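You operate a simulated robot arm through the tools that you are given. There is no shell and no other tool.

You run a simulated robot arm. Do the job below in one go: nothing can be reset, and whatever is moved stays where it is left.

JOB
Change the dead bulb: lamp off, swap the bulbs, lamp on.
Fine: the white bulb from the pale cup goes in; the grey one goes in the dark cup; one flick each way.

Only the result counts: the job must be done as asked and must still hold three seconds after the hand-in. Knocking over, shifting, dropping, spilling or breaking anything else fails it.

ROBOT AND FRAMES
A 6-joint arm with a four-finger gripper, fixed in place. Base frame: the origin is on the floor under the middle of its stand, x ahead of it, y to its left, z up; the work surface is at about z = 0.85. Units: m, degrees, N and s.
With the tool pointing down near the work surface it reaches from about 0.26 to 0.68 m from the base axis. Its first joint turns from -166.0 to 166.0 degrees. Payload 3.43 kg.
The tool frame sits at the grasp point between the pads (the TCP): z along the fingers, y along the line on which they close. The tips reach 0.03 m beyond it. The gripper opens to 0.12 m; its body begins 0.085 m behind the TCP.
Orientation is that of the tool frame in the base frame, as a unit quaternion [x, y, z, w]. With the fingers straight down and closing along the base's y, the tool's x points along the base's -x, its y along +y and its z along -z.

CONTROLS
- The arm moves only by the tool play_rows. Its argument "moves" is a list that holds one entry, the list of rows, each a list of 7 numbers: the opening, from 0 (shut) to 1 (fully open), then the shift along the base's x, y, z in m, then the turn, a rotation vector about the base's x, y, z in degrees. In form: [[[hand, x, y, z, rx, ry, rz], ...]]. A call has 1 to 20 rows; each row shifts and turns the commanded pose from where the row before left it. A row lasts 0.2 s, in which the tool goes at most 0.05 m and 8.6 degrees; a call with a longer step from one row to the next is refused whole, and so is a gripper value outside its range. A pose out of reach is approached as far as the arm can. The call stops where the force on the tool passes 50 N (or 10 N more than at its start, if that is more) or the arm is blocked; 0.2 s more then pass. The fingers move at their own pace (about 0.04 m/s each) and stop on an object; they squeeze with about 36 N. The grip force told is the motor's: it shows also when the fingers shut on nothing. Time passes only in rows, and 0.2 s behind the last, so rows that do not move let the fingers close. The reply holds the time, the measured pose of the TCP, the force on the tool along the base axes, the opening and the grip force, in the units named above and with some noise, with the torque about the TCP (base axes, N m) and any sound that the robot's microphone picked up, and new pictures: "show" is both (left out), scene, wrist or none.
- Cameras (640 x 400 px; columns grow to the right, rows downward): "scene" is fixed at [0.3998, -0.5014, 1.5921]; the picture's right is [1.00, -0.02, 0.00], its down [-0.01, -0.60, -0.80] and it looks along [0.01, 0.80, -0.60] (base axes); focal length 330 px, centre (320, 200). "wrist" rides on the gripper at [0.071, -0.017, -0.121] in the tool frame; the picture's right is [0.23, 0.97, 0.00], its down [-0.81, 0.19, -0.55] and it looks along [-0.54, 0.13, 0.83] (tool axes); focal length 275 px, centre (320, 200).
- raise_lower(by): moves the trunk up (or, below 0, down) by that many m; the arm rides with it, the base frame stays. It gives what a move gives, with no picture.
- locate(camera, pixels): there is no depth. For up to 12 entries [column, row, z] of the newest picture of that camera ("zoom" is the newest enlarged one), the place [x, y] in the base frame at which the ray of that pixel passes the height z, good to about 0.002 m. The clock stands still meanwhile.
- inspect(camera, box): a new picture of the part [left, top, right, bottom] of that camera's present view, enlarged. The clock stands still meanwhile.
- finish_job(): hands the job in; it is judged then, once.

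Unless the task says otherwise, let go and move clear before handing in.

The tools are called after "Call:" by a JSON object that holds its "api" and its "payload". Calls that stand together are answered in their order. play_rows: Moves the arm, as the interface text tells. Its arguments: {"type":"object","properties":{"moves":{"type":"array"},"show":{"type":"string","enum":["both","scene","wrist","none"]}},"required":["moves"]} The other tools are called the same way: raise_lower (by) moves the trunk up or down; locate (camera, pixels) gives the place at which the rays of pixels pass given heights; inspect (camera, box) takes an enlarged picture of a part of a camera's view; finish_job () hands the job in.

At the start:

```text
t: 0.0
eef_pos: [0.4355, 0.322, 1.1577]
orientation: [0.0, 1.0, 0.0, 0.0]
contact_force: [-0.6, -0.6, -0.4]
wrist_torque: [-0.03, -0.03, 0.01]
width: 0.12
finger_force: 0.1
trunk travel left (down, up): [-0.225, 0.215]
```

scene: 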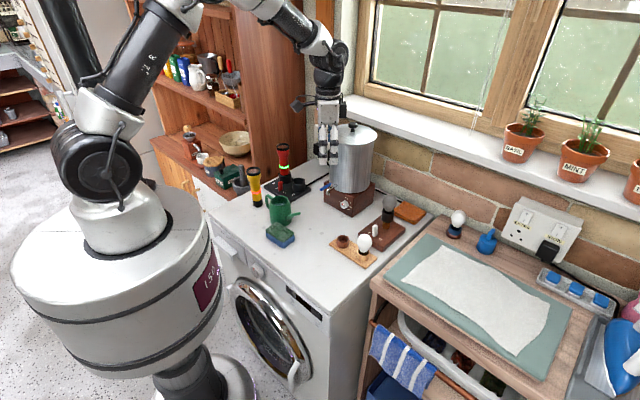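
wrist: 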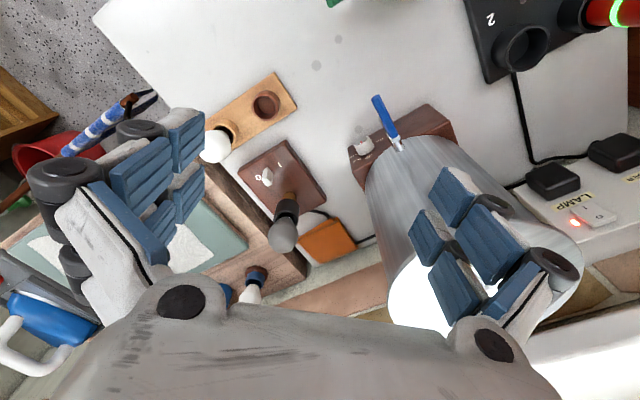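

The scene shows a lamp base with a grey bulb near (388,205), a pale wooden board with a white bulb near (364,243) and an empty dark cup near (343,241), plus a socket strip in the wrist view labelled LAMP near (590,215). I'll enlarge these areas before moving.

Call:
{"api": "inspect", "payload": {"camera": "scene", "box": [310, 170, 450, 280]}}

Call:
{"api": "inspect", "payload": {"camera": "wrist", "box": [190, 60, 400, 260]}}

Call:
{"api": "inspect", "payload": {"camera": "wrist", "box": [460, 120, 640, 260]}}

Call:
{"api": "inspect", "payload": {"camera": "scene", "box": [430, 180, 600, 300]}}

```text
3.64 times, centred on (380, 225) of scene
```

zoom: 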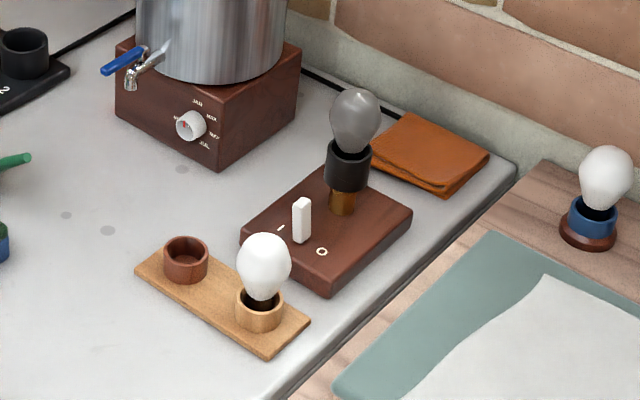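

```text
2.00 times, centred on (295, 160) of wrist
```

zoom: 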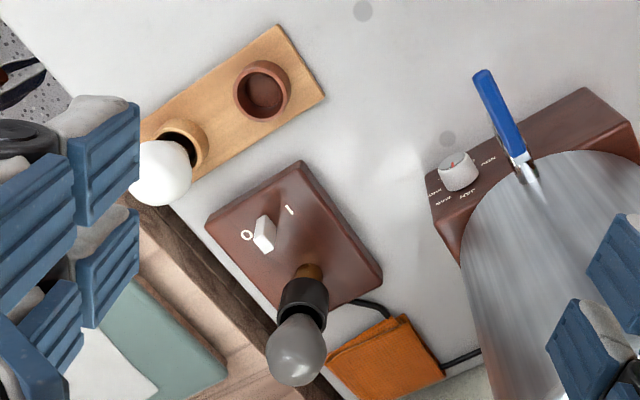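

```text
2.86 times, centred on (550, 190) of wrist
```

zoom: 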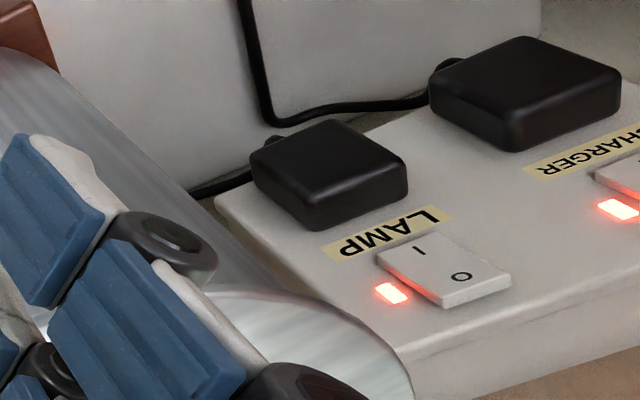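

```text
3.33 times, centred on (515, 240) of scene
```

zoom: 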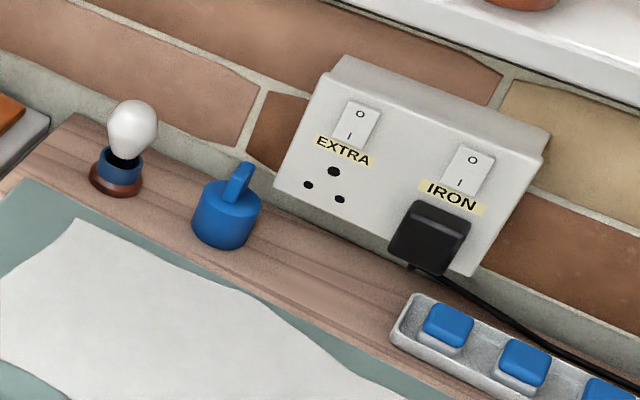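

The zooms show a lamp base with a lever between "I" and "O" (zoom near (302,220)), the grey bulb in a black holder, and the white bulb in the pale cup. I'll get coordinates for these points.

Call:
{"api": "locate", "payload": {"camera": "scene", "pixels": [[343, 246, 0.85], [364, 250, 0.86], [364, 243, 0.91], [376, 236, 0.88], [388, 218, 0.89], [388, 203, 0.97], [330, 240, 0.85], [369, 267, 0.85], [393, 246, 0.86], [336, 218, 0.85], [372, 247, 0.87], [351, 252, 0.85]]}}

Call:
{"api": "locate", "payload": {"camera": "wrist", "pixels": [[266, 104, 0.87], [225, 130, 0.87], [265, 176, 0.88], [283, 165, 0.88], [257, 178, 0.88], [279, 192, 0.88], [283, 234, 0.97], [214, 146, 0.92], [600, 215, 0.9], [240, 170, 0.88], [300, 140, 0.88], [322, 190, 0.88]]}}

Call:
{"api": "inspect", "payload": {"camera": "scene", "box": [355, 185, 415, 265]}}

Call:
{"api": "inspect", "payload": {"camera": "wrist", "box": [235, 130, 335, 260]}}

```text
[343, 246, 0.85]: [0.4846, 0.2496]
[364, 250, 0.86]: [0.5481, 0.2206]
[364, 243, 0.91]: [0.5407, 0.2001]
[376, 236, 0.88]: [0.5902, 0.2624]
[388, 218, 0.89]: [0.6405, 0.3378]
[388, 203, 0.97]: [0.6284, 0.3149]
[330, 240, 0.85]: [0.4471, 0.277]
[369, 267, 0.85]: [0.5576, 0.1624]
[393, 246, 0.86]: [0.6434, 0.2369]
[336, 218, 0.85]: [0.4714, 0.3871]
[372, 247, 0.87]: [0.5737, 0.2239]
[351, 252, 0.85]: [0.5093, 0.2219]
```

```text
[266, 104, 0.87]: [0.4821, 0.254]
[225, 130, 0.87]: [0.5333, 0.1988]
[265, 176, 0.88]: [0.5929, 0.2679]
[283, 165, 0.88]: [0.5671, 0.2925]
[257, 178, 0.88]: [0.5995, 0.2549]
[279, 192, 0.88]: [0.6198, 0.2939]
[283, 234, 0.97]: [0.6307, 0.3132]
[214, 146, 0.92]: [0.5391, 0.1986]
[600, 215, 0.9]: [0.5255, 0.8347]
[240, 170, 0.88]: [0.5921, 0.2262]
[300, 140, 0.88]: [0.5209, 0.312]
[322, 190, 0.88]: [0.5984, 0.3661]
```

```text
5.00 times, centred on (385, 225) of scene
```

zoom: 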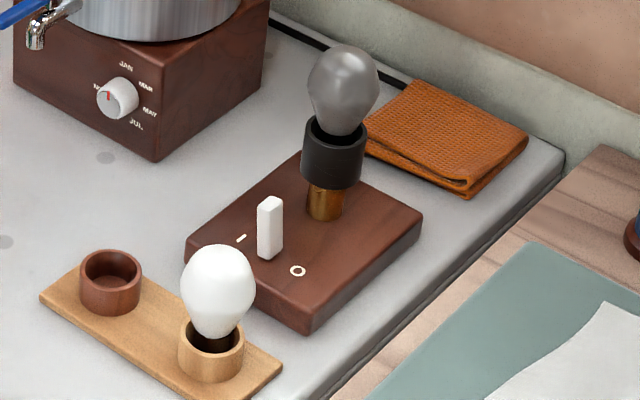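

```text
3.08 times, centred on (285, 195) of wrist
```

zoom: 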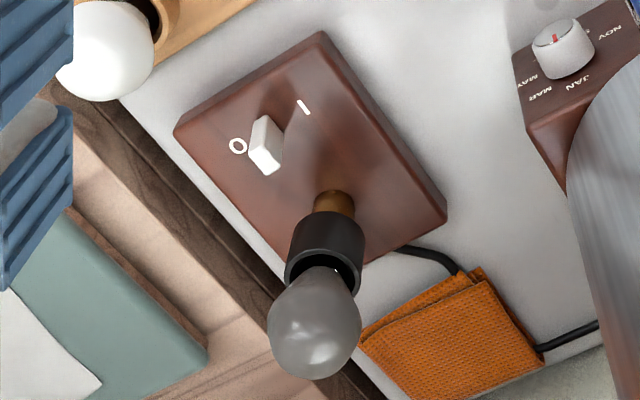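

The lever stands between "I" (zoom (303,106)) and "O" (zoom (237,146)); I can't yet tell for sure which way it leans. I'll bring the wrist camera closer for a good look.

Call:
{"api": "play_rows", "payload": {"moves": [[[1, 0.007, -0.02, -0.01, 0, 0, 0], [1, 0.007, -0.02, -0.015, 0, 0, 0], [1, 0.007, -0.02, -0.015, 0, 0, 0], [1, 0.007, -0.015, -0.02, 0, 0, 0], [1, 0.007, -0.012, -0.02, 0, 0, 0], [1, 0, 0, 0, 0, 0, 0]]], "show": "both"}}

```text
t: 1.4
eef_pos: [0.4715, 0.2343, 1.0758]
orientation: [0.0, 1.0, 0.0, 0.001]
contact_force: [0.4, 0.4, 0.1]
wrist_torque: [-0.02, -0.01, 0.01]
width: 0.12
finger_force: 0.0
trunk travel left (down, up): [-0.225, 0.215]
```

scene: 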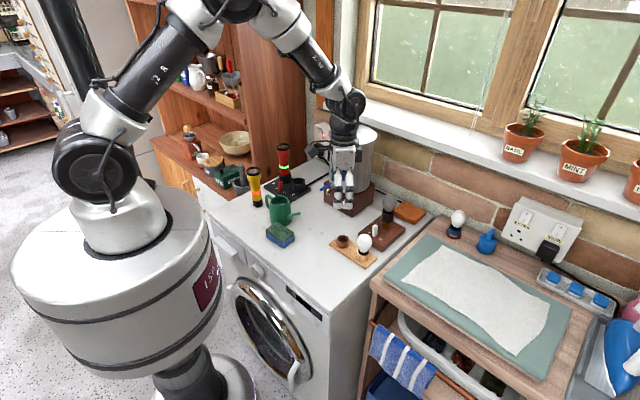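
wrist: 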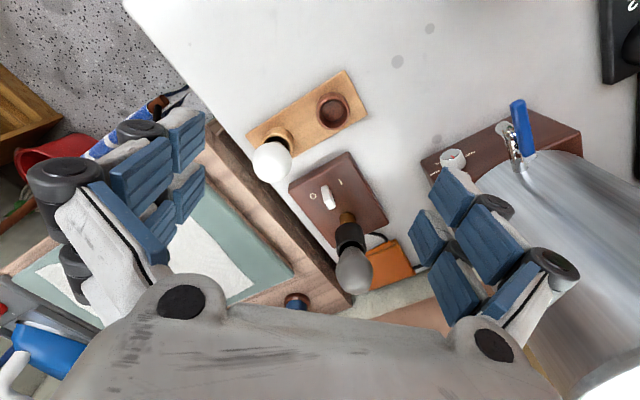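

The wrist view now shows the lamp base around (335,200), the white bulb at (272,160) and the dark cup at (333,108). I'll enlarge it.

Call:
{"api": "inspect", "payload": {"camera": "wrist", "box": [280, 140, 400, 300]}}

Call:
{"api": "inspect", "payload": {"camera": "wrist", "box": [240, 70, 380, 200]}}

Call:
{"api": "inspect", "payload": {"camera": "wrist", "box": [300, 170, 365, 220]}}

Call:
{"api": "inspect", "payload": {"camera": "scene", "box": [360, 210, 400, 245]}}

```text
2.50 times, centred on (340, 220) of wrist
```

zoom: 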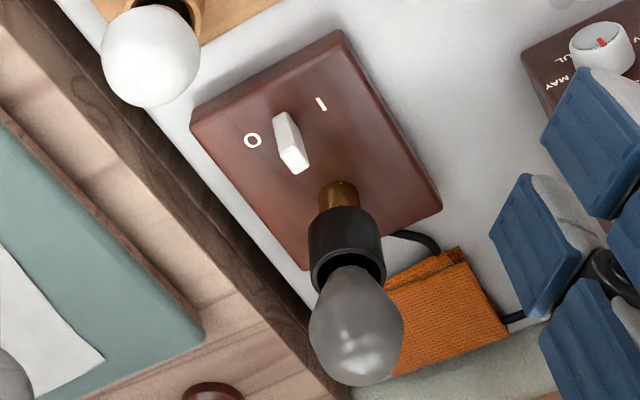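

```text
3.08 times, centred on (310, 135) of wrist
```

zoom: 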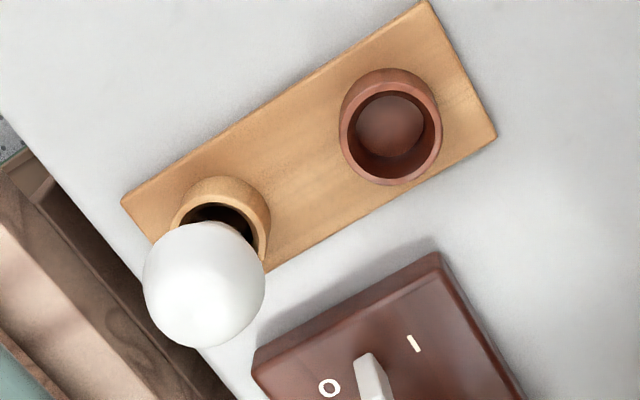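

```text
8.00 times, centred on (332, 195) of wrist
```

zoom: 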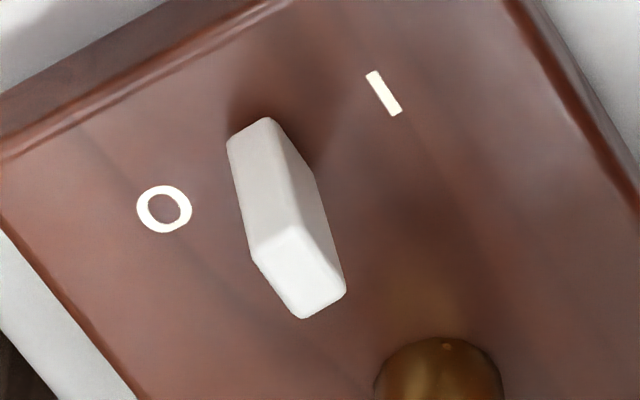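

```text
11.43 times, centred on (380, 228) of scene
```

zoom: 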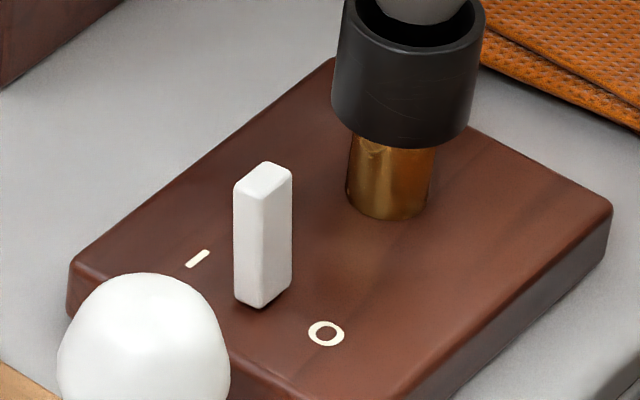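

The lever's long edges in the wrist zoom tilt right of the local vertical, and in the scene zoom they tilt left, so it leans toward "I" — the lamp is on. I'll triangulate the key points from both cameras.

Call:
{"api": "locate", "payload": {"camera": "scene", "pixels": [[369.24, 233.07, 0.85], [369.24, 233.07, 0.95], [380.52, 239.64, 0.85], [380.52, 239.64, 0.95], [375.0, 226.1, 0.85], [375.0, 226.1, 0.95], [389.6, 202.6, 0.85], [389.6, 202.6, 0.95], [364.6, 243, 0.85], [364.6, 243, 0.95], [343.2, 238, 0.85], [343.2, 238, 0.95]]}}

Call:
{"api": "locate", "payload": {"camera": "wrist", "pixels": [[340, 181.6, 0.85], [340, 181.6, 0.95], [312.4, 196.1, 0.85], [312.4, 196.1, 0.95], [329.5, 203.75, 0.85], [329.5, 203.75, 0.95], [354.8, 270, 0.85], [354.8, 270, 0.95], [272.7, 162.6, 0.85], [272.7, 162.6, 0.95], [333, 110.6, 0.85], [333, 110.6, 0.95]]}}

```text
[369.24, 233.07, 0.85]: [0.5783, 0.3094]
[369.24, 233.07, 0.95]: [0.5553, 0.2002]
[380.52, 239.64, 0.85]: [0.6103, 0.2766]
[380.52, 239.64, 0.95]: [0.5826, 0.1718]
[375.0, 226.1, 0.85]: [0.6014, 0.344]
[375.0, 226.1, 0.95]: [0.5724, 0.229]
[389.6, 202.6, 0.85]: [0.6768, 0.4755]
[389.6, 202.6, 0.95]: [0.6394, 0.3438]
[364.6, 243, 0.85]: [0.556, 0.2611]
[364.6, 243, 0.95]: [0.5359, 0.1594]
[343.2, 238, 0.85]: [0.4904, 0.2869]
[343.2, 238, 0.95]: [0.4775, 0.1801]
```

```text
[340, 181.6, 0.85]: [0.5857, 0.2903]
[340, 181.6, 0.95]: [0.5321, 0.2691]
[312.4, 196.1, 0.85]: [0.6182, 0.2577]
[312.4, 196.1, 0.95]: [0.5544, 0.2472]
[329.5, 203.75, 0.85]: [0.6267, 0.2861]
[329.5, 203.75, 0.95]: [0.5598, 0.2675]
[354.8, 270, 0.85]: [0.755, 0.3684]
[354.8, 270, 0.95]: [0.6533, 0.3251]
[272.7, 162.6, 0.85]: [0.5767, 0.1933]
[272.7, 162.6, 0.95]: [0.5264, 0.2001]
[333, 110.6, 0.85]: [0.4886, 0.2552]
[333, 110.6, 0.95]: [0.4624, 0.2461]
```

Triangulation gives lever top ≈ (0.585, 0.275, 0.910), lamp base top z ≈ 0.871, grey bulb centre ≈ (0.632, 0.316, 0.971), white bulb centre ≈ (0.544, 0.198, 0.913), dark cup rim ≈ (0.485, 0.252, 0.882). I'll look at the gripper shape and more points before touching anything.

Call:
{"api": "inspect", "payload": {"camera": "scene", "box": [290, 80, 430, 220]}}

Call:
{"api": "inspect", "payload": {"camera": "scene", "box": [370, 185, 410, 225]}}

Call:
{"api": "inspect", "payload": {"camera": "wrist", "box": [320, 200, 400, 300]}}

Call:
{"api": "inspect", "payload": {"camera": "wrist", "box": [0, 60, 640, 400]}}

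```text
2.86 times, centred on (360, 150) of scene
```

zoom: 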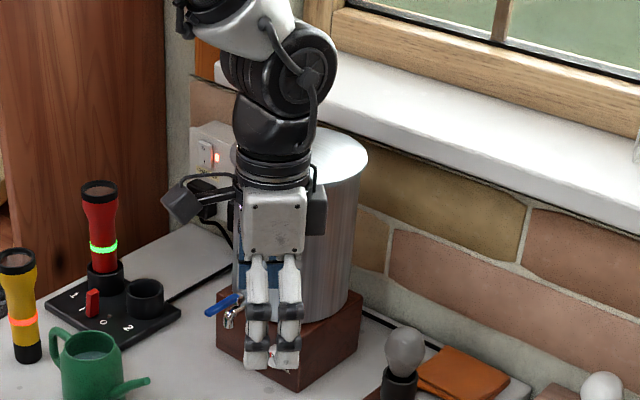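

```text
10.00 times, centred on (390, 205) of scene
```

zoom: 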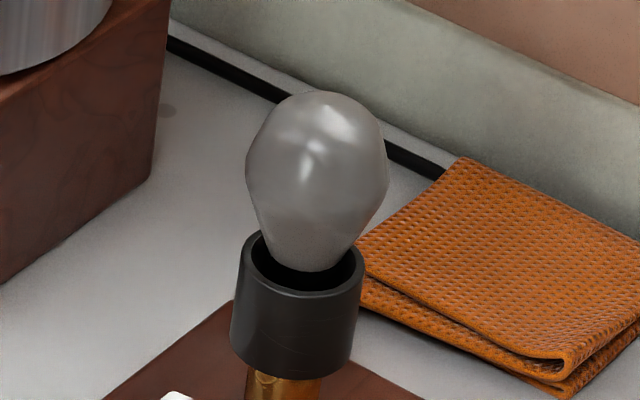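

```text
4.00 times, centred on (360, 250) of wrist
```

zoom: 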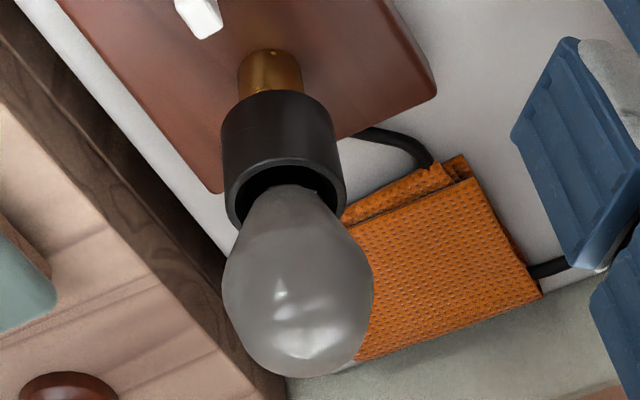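

```text
1.00 times, centred on (320, 230) of wrist (not enlarged: the box is as wide or as high as the picture)
```

zoom: 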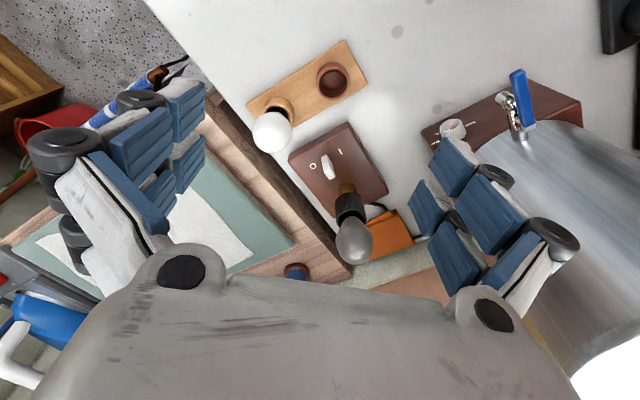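

The gripper has two finger pairs about 0.03 m apart in tool x, and the lever (wrist ≈ (329,200)) needs pushing along the I→O direction (0.72, −0.69). I'll turn the tool 46° so it closes along that line, half close the hand, and stop above the lever, offset so one finger meets it squarely.

Call:
{"api": "play_rows", "payload": {"moves": [[[0.45, 0.0179, 0.0044, -0.004, 0, 0, 7.67], [0.45, 0.0179, 0.0044, -0.004, 0, 0, 7.67], [0.45, 0.0179, 0.0044, -0.004, 0, 0, 7.67], [0.45, 0.0179, 0.0044, -0.004, 0, 0, 7.67], [0.45, 0.0179, 0.0044, -0.004, 0, 0, 7.67], [0.45, 0.0179, 0.0044, -0.004, 0, 0, 7.67], [0.45, 0, 0, 0, 0, 0, 0], [0.45, 0, 0, 0, 0, 0, 0]]], "show": "both"}}

```text
t: 3.2
eef_pos: [0.5793, 0.2611, 1.0527]
orientation: [-0.391, 0.92, 0.0, 0.0]
contact_force: [0.2, 0.5, -0.2]
wrist_torque: [-0.01, 0.03, 0.02]
width: 0.0541
finger_force: 0.1
trunk travel left (down, up): [-0.225, 0.215]
```

scene: 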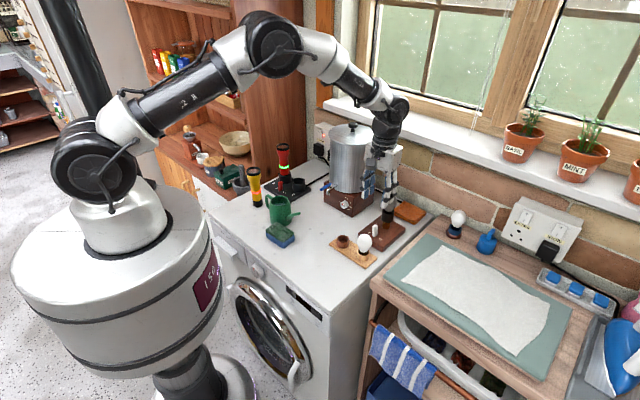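
wrist: 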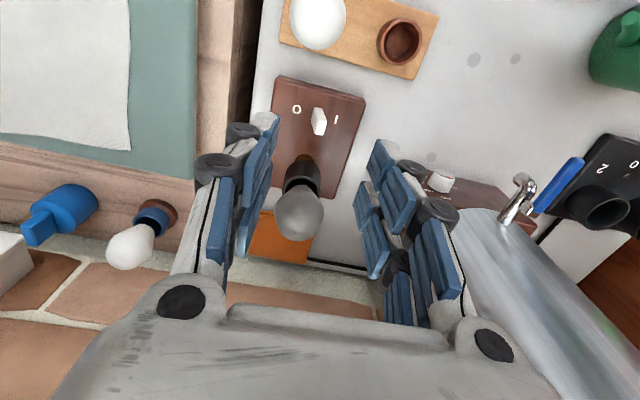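

The wrist view shows the lever at (319,121) leaning right toward "I", and the bulb at (298,215) beyond the fingers. I'll check the lever location closely before descending.

Call:
{"api": "inspect", "payload": {"camera": "wrist", "box": [270, 75, 370, 145]}}

Call:
{"api": "inspect", "payload": {"camera": "scene", "box": [345, 150, 425, 250]}}

```text
5.71 times, centred on (320, 110) of wrist
```

zoom: 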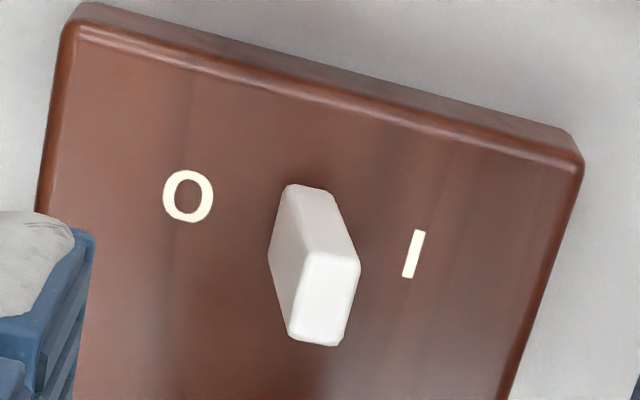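

```text
4.00 times, centred on (385, 200) of scene
```

zoom: 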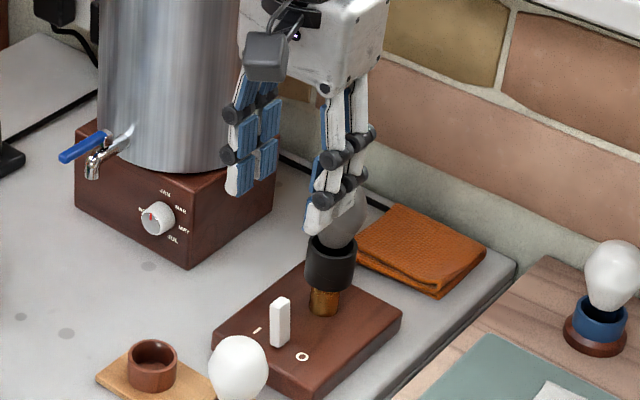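

The zoom confirms the lever's top face at (325,298) leaning to "I". I'll convert the marks and top to base coordinates.

Call:
{"api": "locate", "payload": {"camera": "wrist", "pixels": [[296.9, 109.3, 0.871], [336.5, 119.5, 0.871], [320.9, 127.2, 0.91], [320.9, 127.2, 0.905], [319.5, 108, 0.871], [298, 215, 0.971]]}}

```text
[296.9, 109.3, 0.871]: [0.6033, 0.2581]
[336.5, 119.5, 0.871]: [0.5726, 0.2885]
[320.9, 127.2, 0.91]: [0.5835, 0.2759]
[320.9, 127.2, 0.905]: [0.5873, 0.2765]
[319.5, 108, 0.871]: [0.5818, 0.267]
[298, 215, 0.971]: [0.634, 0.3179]
```

Lever mid-point is (0.588, 0.273) and the pads straddle it with about 14 mm clearance each side. I'll descend straight to TCP z ≈ 0.922, so the tips stay about 20 mm above the lamp base.

Call:
{"api": "play_rows", "payload": {"moves": [[[0.45, 0, 0, -0.026, 0, 0, 0], [0.45, 0, 0, -0.026, 0, 0, 0], [0.45, 0, 0, -0.026, 0, 0, 0], [0.45, 0, 0, -0.026, 0, 0, 0], [0.45, 0, 0, -0.026, 0, 0, 0], [0.45, 0, 0, 0, 0, 0, 0]]], "show": "both"}}

```text
t: 4.6
eef_pos: [0.5776, 0.2614, 0.9229]
orientation: [-0.391, 0.92, 0.001, 0.0]
contact_force: [-0.9, -0.7, 0.1]
wrist_torque: [0.0, 0.06, 0.02]
width: 0.054
finger_force: 0.0
trunk travel left (down, up): [-0.225, 0.215]
```

scene: 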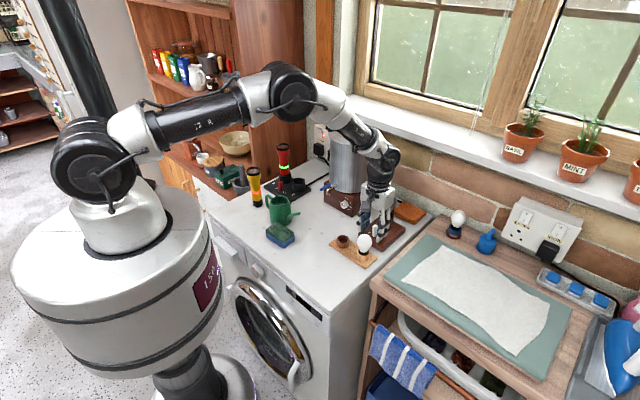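
wrist: 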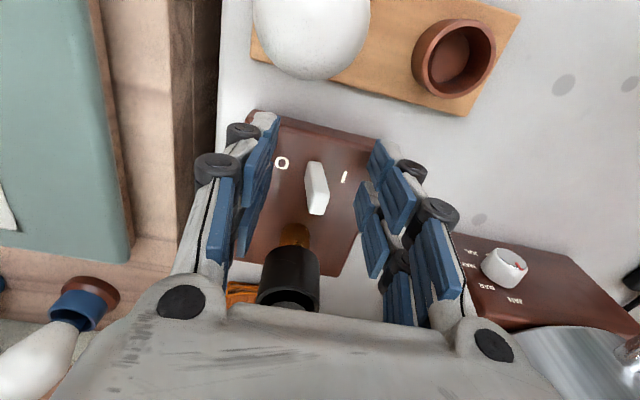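

The lever at (317,188) is centred between the pads. I'll push toward "O" slowly, in the direction (+x, −y).

Call:
{"api": "play_rows", "payload": {"moves": [[[0.45, 0.0035, -0.0035, 0, 0, 0, 0], [0.45, 0.0035, -0.0035, 0, 0, 0, 0], [0.45, 0.0035, -0.0035, 0, 0, 0, 0], [0.45, 0.0028, -0.0028, 0, 0, 0, 0], [0.45, 0.0028, -0.0028, 0, 0, 0, 0]]], "show": "both"}}

```text
t: 5.8
eef_pos: [0.594, 0.244, 0.9227]
orientation: [-0.391, 0.921, 0.0, -0.001]
contact_force: [-0.3, 0.1, -0.8]
wrist_torque: [0.03, 0.0, -0.03]
width: 0.0543
finger_force: 0.0
trunk travel left (down, up): [-0.225, 0.215]
```

scene: 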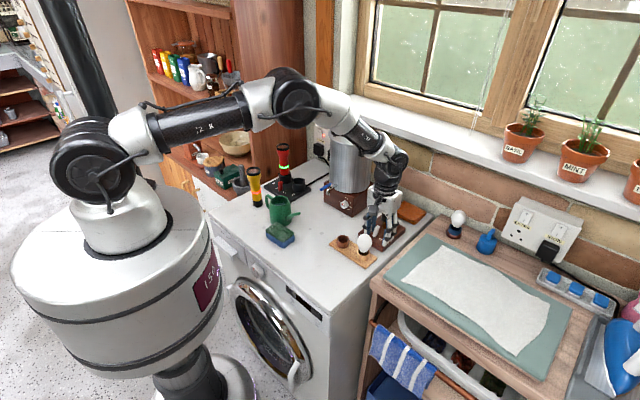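
wrist: 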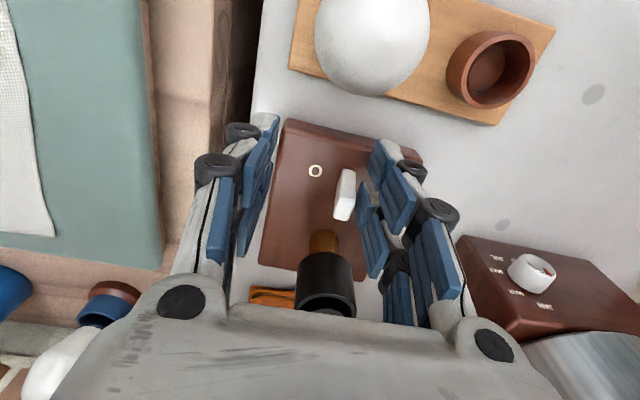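

The lever now appears at (344,195) in the wrist view, with no force left on the tool. I'll zoom in to see whether it has flipped toward "O".

Call:
{"api": "inspect", "payload": {"camera": "wrist", "box": [290, 140, 410, 260]}}

Call:
{"api": "inspect", "payload": {"camera": "scene", "box": [350, 190, 420, 260]}}

```text
3.33 times, centred on (350, 200) of wrist
```

zoom: 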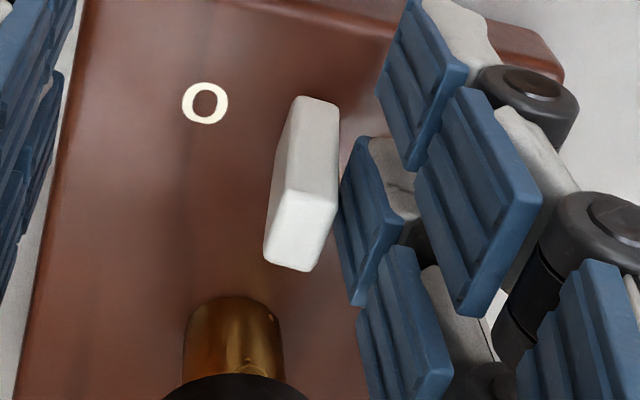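

```text
5.71 times, centred on (385, 225) of scene
```

zoom: 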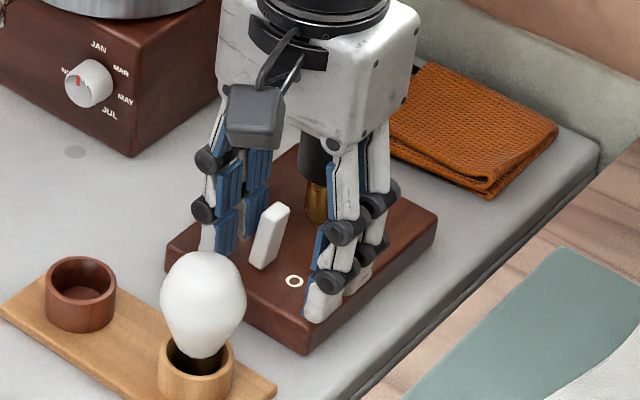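

The scene zoom shows the lever now leaning to the right toward "O", clear of the pads. I'll back off to the centre and check that it stays there.

Call:
{"api": "play_rows", "payload": {"moves": [[[0.45, -0.004, 0.004, 0, 0, 0, 0], [0.45, -0.004, 0.004, 0, 0, 0, 0], [0.45, -0.003, 0.003, 0, 0, 0, 0], [0.45, 0, 0, 0, 0, 0, 0]]], "show": "both"}}

Call:
{"api": "inspect", "payload": {"camera": "scene", "box": [350, 190, 420, 260]}}

Call:
{"api": "inspect", "payload": {"camera": "wrist", "box": [260, 130, 400, 260]}}

```text
t: 6.8
eef_pos: [0.5829, 0.2563, 0.9236]
orientation: [-0.391, 0.921, 0.001, 0.0]
contact_force: [-0.2, -0.2, -0.3]
wrist_torque: [0.03, 0.02, -0.01]
width: 0.0543
finger_force: 0.1
trunk travel left (down, up): [-0.225, 0.215]
```

scene: 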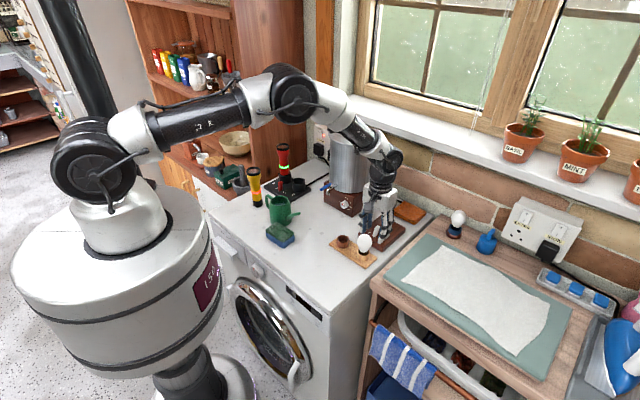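
wrist: 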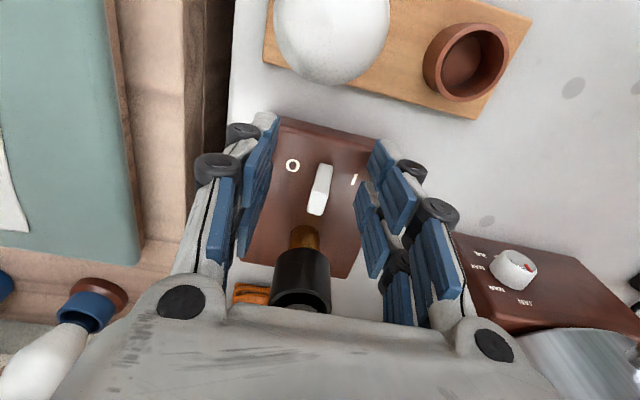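

```text
5.71 times, centred on (385, 225) of scene
```

zoom: 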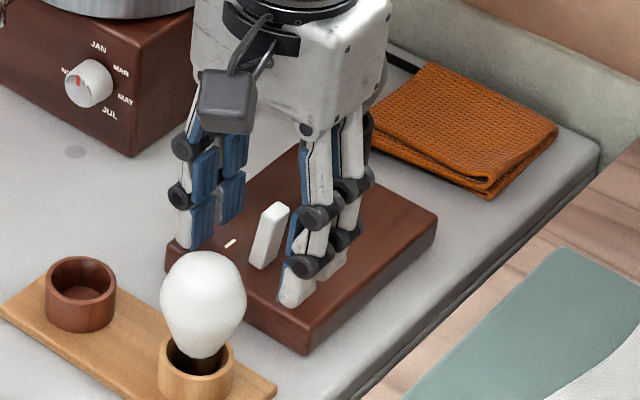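

```text
3.08 times, centred on (330, 195) of wrist
```

zoom: 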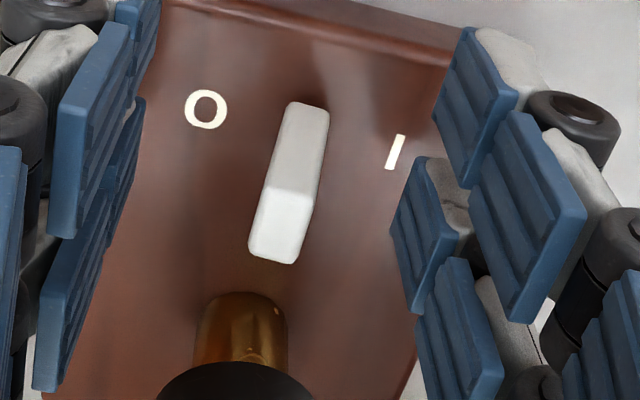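

The lever stays leaning toward "O" (zoom top (275,205) in scene), so the lamp is switched off with one flick. Next I'll rise clear and check some surroundings (wall, tank) before going for the grey bulb.

Call:
{"api": "play_rows", "payload": {"moves": [[[0.45, 0, 0, 0.028, 0, 0, 0], [0.45, 0, 0, 0.028, 0, 0, 0], [0.45, 0, 0, 0.028, 0, 0, 0], [0.45, 0, 0, 0.028, 0, 0, 0], [0.45, 0, 0, 0.028, 0, 0, 0], [0.45, 0, 0, 0, 0, 0, 0]]], "show": "both"}}

Call:
{"api": "locate", "payload": {"camera": "scene", "pixels": [[105, 165, 1.1], [105, 165, 1.3], [105, 165, 1.5], [400, 186, 0.86], [440, 190, 0.86], [395, 140, 1.1], [395, 140, 1.2], [430, 216, 0.85], [353, 217, 0.85], [360, 190, 0.9]]}}

```text
t: 8.2
eef_pos: [0.5842, 0.2559, 1.0621]
orientation: [-0.39, 0.921, -0.001, 0.0]
contact_force: [0.0, -0.1, -0.9]
wrist_torque: [-0.02, 0.05, 0.02]
width: 0.0537
finger_force: 0.0
trunk travel left (down, up): [-0.225, 0.215]
```

scene: 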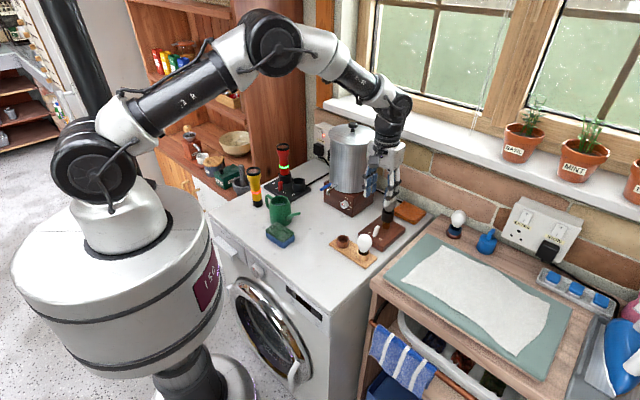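
wrist: 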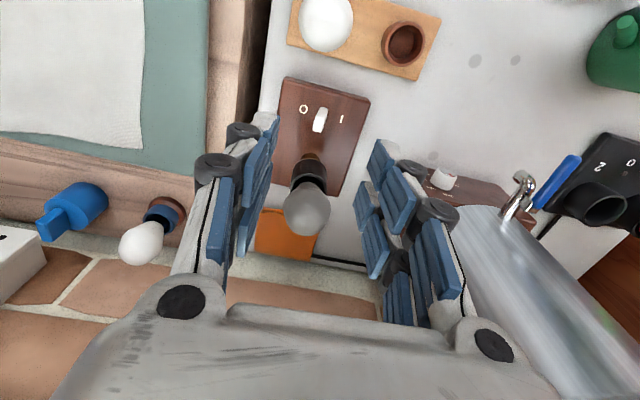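

```text
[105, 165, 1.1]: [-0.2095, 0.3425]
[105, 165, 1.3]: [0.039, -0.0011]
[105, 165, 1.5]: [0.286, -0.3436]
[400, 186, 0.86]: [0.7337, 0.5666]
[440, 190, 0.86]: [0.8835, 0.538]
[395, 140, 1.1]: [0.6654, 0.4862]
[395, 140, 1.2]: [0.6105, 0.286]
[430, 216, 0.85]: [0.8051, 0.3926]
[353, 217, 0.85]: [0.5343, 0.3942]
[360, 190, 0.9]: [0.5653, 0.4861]
```

The arm rose cleanly, and the locate data puts the wall (y ≈ 0.5) and tank well clear of the grey bulb. I'll turn the tool to yaw 130° and move above the grey bulb, checking the reach as I go.

Call:
{"api": "play_rows", "payload": {"moves": [[[0.6, 0.0048, 0.006, 0, 0, 0, 8.4], [0.6, 0.0048, 0.006, 0, 0, 0, 8.4], [0.6, 0.0048, 0.006, 0, 0, 0, 8.4], [0.6, 0.0048, 0.006, 0, 0, 0, 8.4], [0.6, 0.0048, 0.006, 0, 0, 0, 8.4], [0.6, 0.0048, 0.006, 0, 0, 0, 8.4], [0.6, 0.0048, 0.006, 0, 0, 0, 8.4], [0.6, 0.0048, 0.006, 0, 0, 0, 8.4], [0.6, 0.0048, 0.006, 0, 0, 0, 8.4], [0.6, 0.0048, 0.006, 0, 0, 0, 8.4], [0.6, 0, 0, 0, 0, 0, 0]]], "show": "both"}}

```text
t: 10.6
eef_pos: [0.6319, 0.3156, 1.0637]
orientation: [0.907, -0.422, 0.0, 0.0]
contact_force: [-0.5, 0.1, 0.2]
wrist_torque: [0.02, -0.01, 0.03]
width: 0.0719
finger_force: 0.1
trunk travel left (down, up): [-0.225, 0.215]
```

scene: 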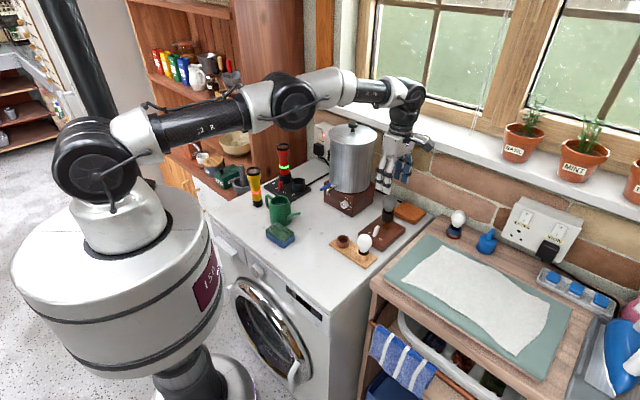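
wrist: 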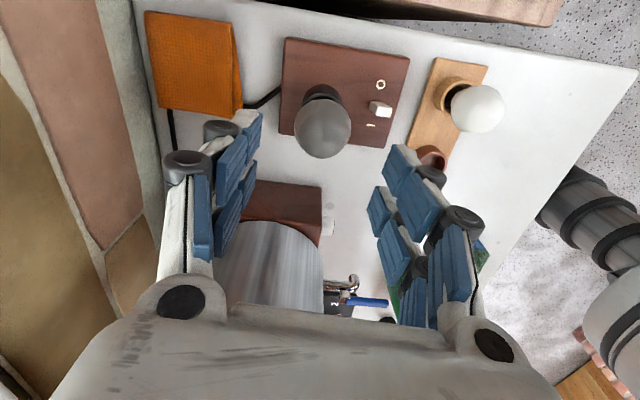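

The arm reaches (0.632, 0.316, 1.064) with the tool straight down, and the bulb shows at (322,130) in the wrist view. I'll refine the bulb centre from both cameras before lowering.

Call:
{"api": "inspect", "payload": {"camera": "wrist", "box": [270, 60, 380, 180]}}

Call:
{"api": "inspect", "payload": {"camera": "scene", "box": [360, 140, 430, 240]}}

Call:
{"api": "locate", "payload": {"camera": "wrist", "pixels": [[322, 129, 0.95], [322, 129, 0.96], [322, 129, 0.971], [322, 129, 0.98], [322, 129, 0.99]]}}

```text
3.33 times, centred on (325, 120) of wrist
```

zoom: 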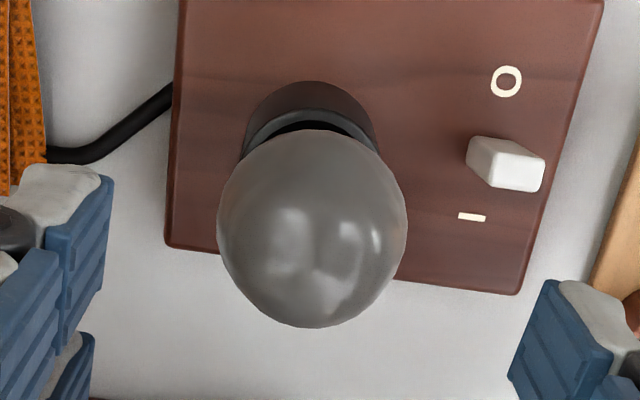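

```text
4.00 times, centred on (395, 190) of scene
```

zoom: 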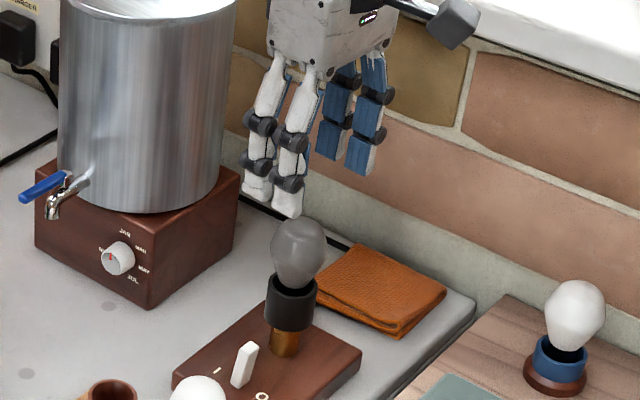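

```text
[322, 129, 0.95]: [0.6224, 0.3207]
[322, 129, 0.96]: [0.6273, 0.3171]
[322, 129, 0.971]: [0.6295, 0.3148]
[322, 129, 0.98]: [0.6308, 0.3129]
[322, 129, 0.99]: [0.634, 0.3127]
```

The refined bulb centre (≈0.630, 0.315, 0.972) matches the TCP's xy within 2 mm, and the holder rim is near z ≈ 0.94. I'll lower to TCP z ≈ 0.976 with the hand at 0.6.

Call:
{"api": "play_rows", "payload": {"moves": [[[0.6, 0, 0, -0.022, 0, 0, 0], [0.6, 0, 0, -0.022, 0, 0, 0], [0.6, 0, 0, -0.022, 0, 0, 0], [0.6, 0, 0, -0.021, 0, 0, 0], [0.6, 0, 0, 0, 0, 0, 0]]], "show": "both"}}

Call:
{"api": "inspect", "payload": {"camera": "scene", "box": [360, 160, 430, 240]}}

Call:
{"api": "inspect", "payload": {"camera": "wrist", "box": [190, 60, 450, 320]}}

```text
t: 11.8
eef_pos: [0.6308, 0.3149, 0.9759]
orientation: [0.906, -0.423, 0.001, -0.001]
contact_force: [0.7, -0.1, 0.5]
wrist_torque: [0.02, -0.02, 0.01]
width: 0.072
finger_force: 0.1
trunk travel left (down, up): [-0.225, 0.215]
```

scene: 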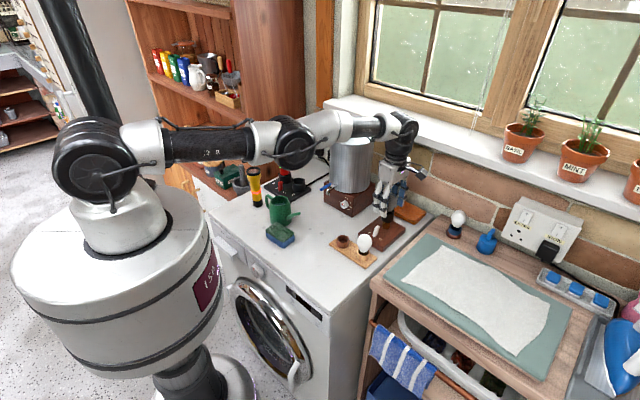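
wrist: 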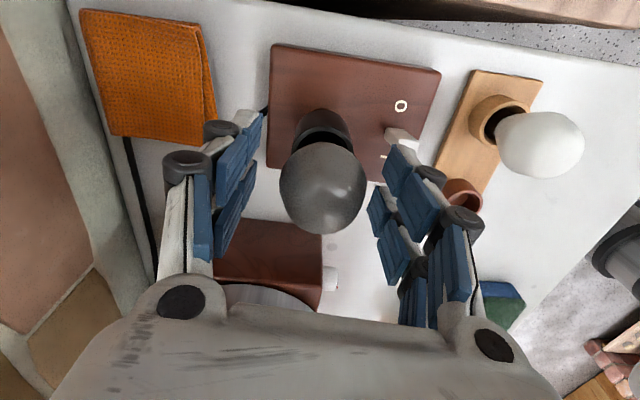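

```text
5.00 times, centred on (395, 200) of scene
```

zoom: 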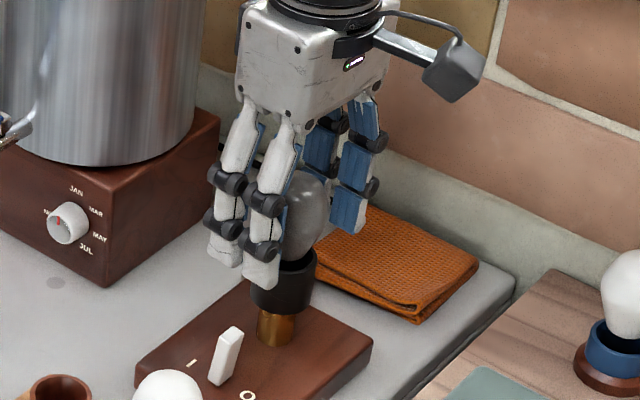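

```text
1.54 times, centred on (320, 190) of wrist
```

zoom: 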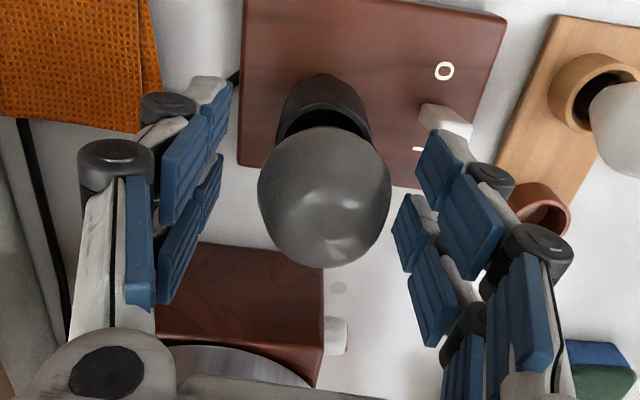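

The wrist view shows the bulb at (323,188), right where the TCP projects (320,189), with the tips just above the holder rim. I'll close on it.

Call:
{"api": "play_rows", "payload": {"moves": [[[0.45, 0, 0, 0, 0, 0, 0], [0.3, 0, 0, 0, 0, 0, 0], [0.3, 0, 0, 0, 0, 0, 0], [0.3, 0, 0, 0, 0, 0, 0], [0.3, 0, 0, 0, 0, 0, 0]]], "show": "both"}}

Call:
{"api": "inspect", "payload": {"camera": "scene", "box": [360, 160, 430, 240]}}

Call:
{"api": "inspect", "payload": {"camera": "wrist", "box": [190, 60, 450, 320]}}

```text
t: 13.0
eef_pos: [0.6295, 0.3152, 0.9763]
orientation: [0.906, -0.422, 0.0, -0.001]
contact_force: [0.8, 0.4, -0.3]
wrist_torque: [0.0, 0.0, -0.01]
width: 0.0413
finger_force: 25.2
trunk travel left (down, up): [-0.225, 0.215]
```

scene: 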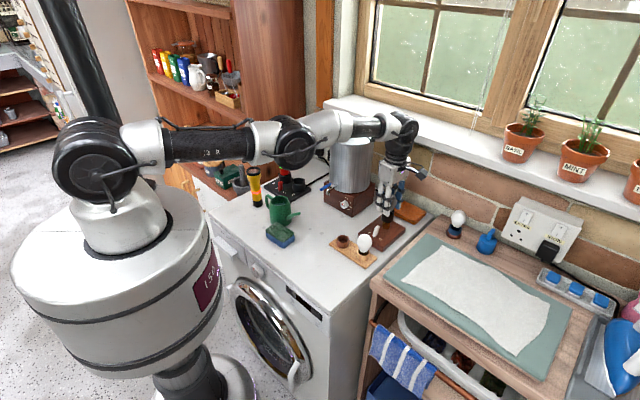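
wrist: 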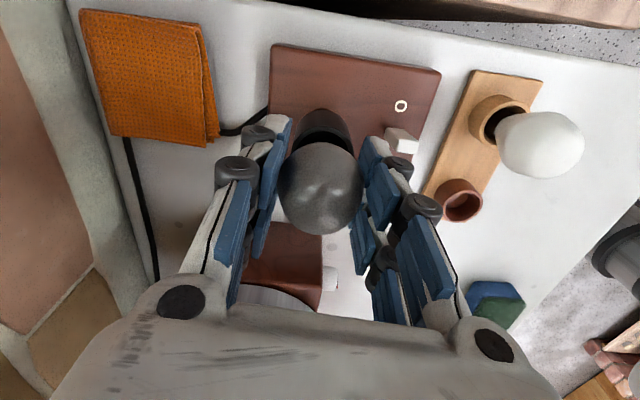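

```text
5.00 times, centred on (395, 200) of scene
```

zoom: 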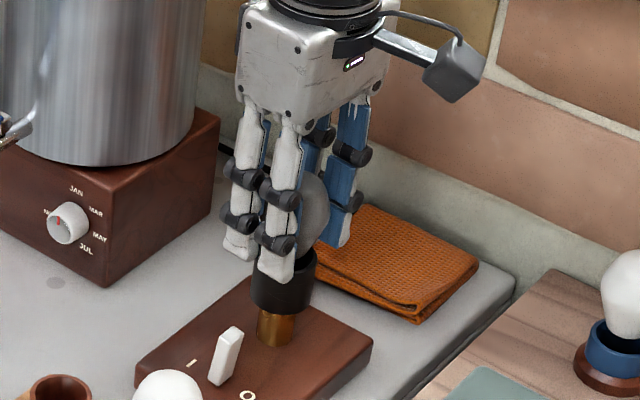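

```text
1.54 times, centred on (320, 190) of wrist
```

zoom: 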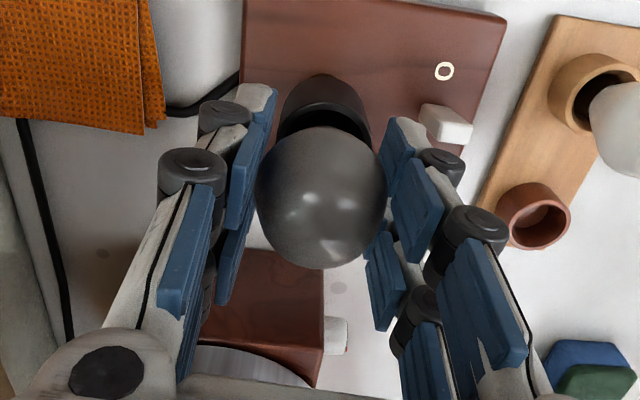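

The hand holds the bulb at width 0.041 with 25 N and no side load. I'll pull up gently and watch the force to see whether it comes straight out.

Call:
{"api": "play_rows", "payload": {"moves": [[[0.3, 0, 0, 0.003, 0, 0, 0], [0.3, 0, 0, 0.003, 0, 0, 0], [0.3, 0, 0, 0, 0, 0, 0]]], "show": "both"}}

Call:
{"api": "inspect", "payload": {"camera": "scene", "box": [360, 160, 430, 240]}}

```text
t: 13.8
eef_pos: [0.6304, 0.3158, 0.9809]
orientation: [0.906, -0.423, 0.001, 0.0]
contact_force: [-0.6, -0.6, -0.2]
wrist_torque: [0.02, 0.01, 0.03]
width: 0.0412
finger_force: 24.6
trunk travel left (down, up): [-0.225, 0.215]
```

scene: 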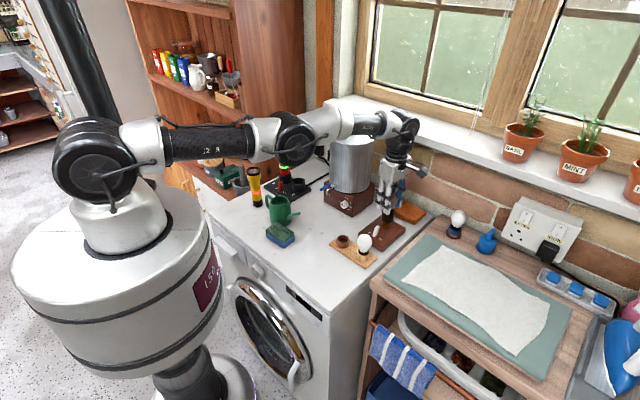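
wrist: 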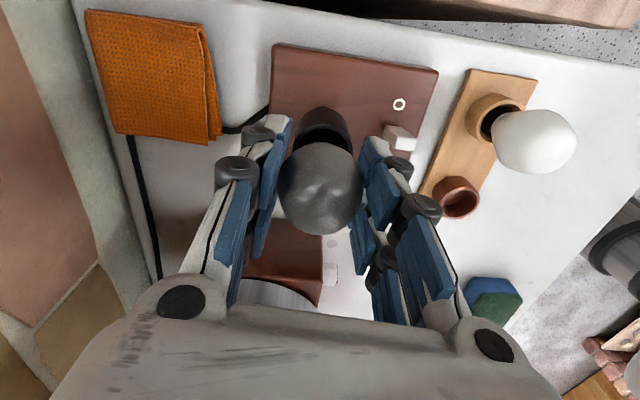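

```text
5.00 times, centred on (395, 200) of scene
```

zoom: 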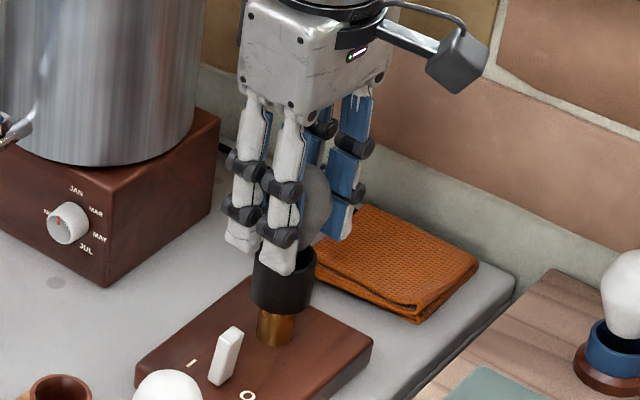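

No resistance appeared and the bulb stayed at (322,188) in the gripper, so it lifts straight out. I'll carry on lifting to z ≈ 1.08.

Call:
{"api": "play_rows", "payload": {"moves": [[[0.3, 0, 0, 0.008, 0, 0, 0], [0.3, 0, 0, 0.012, 0, 0, 0], [0.3, 0, 0, 0.016, 0, 0, 0], [0.3, 0, 0, 0.02, 0, 0, 0], [0.3, 0, 0, 0.02, 0, 0, 0], [0.3, 0, 0, 0.02, 0, 0, 0], [0.3, 0, 0, 0, 0, 0, 0]]], "show": "both"}}

Call:
{"api": "inspect", "payload": {"camera": "scene", "box": [360, 130, 430, 240]}}

Call:
{"api": "inspect", "payload": {"camera": "wrist", "box": [190, 60, 450, 320]}}

```text
t: 15.4
eef_pos: [0.6325, 0.3184, 1.077]
orientation: [0.906, -0.422, 0.0, 0.001]
contact_force: [-0.2, -0.1, -0.2]
wrist_torque: [0.01, -0.02, 0.01]
width: 0.0414
finger_force: 25.0
trunk travel left (down, up): [-0.225, 0.215]
```

scene: 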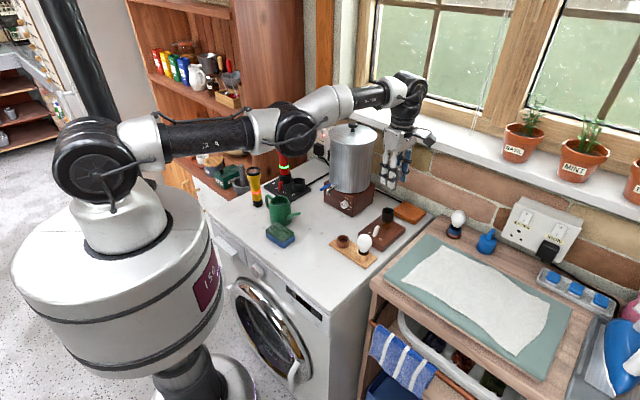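
wrist: 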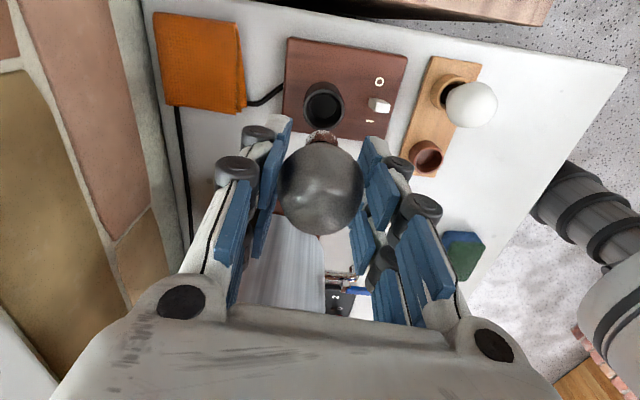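

```text
3.64 times, centred on (395, 185) of scene
```

zoom: 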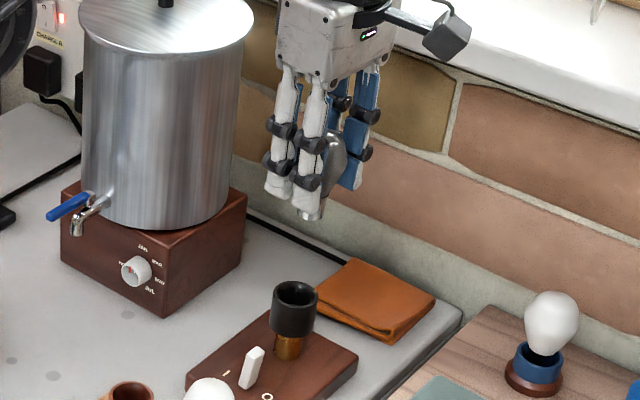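

```text
1.54 times, centred on (320, 190) of wrist
```

zoom: 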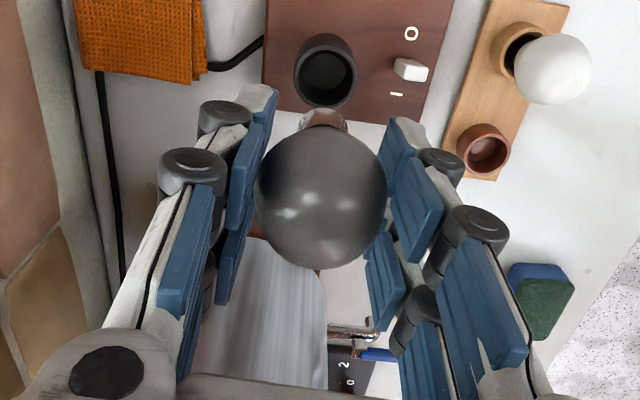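

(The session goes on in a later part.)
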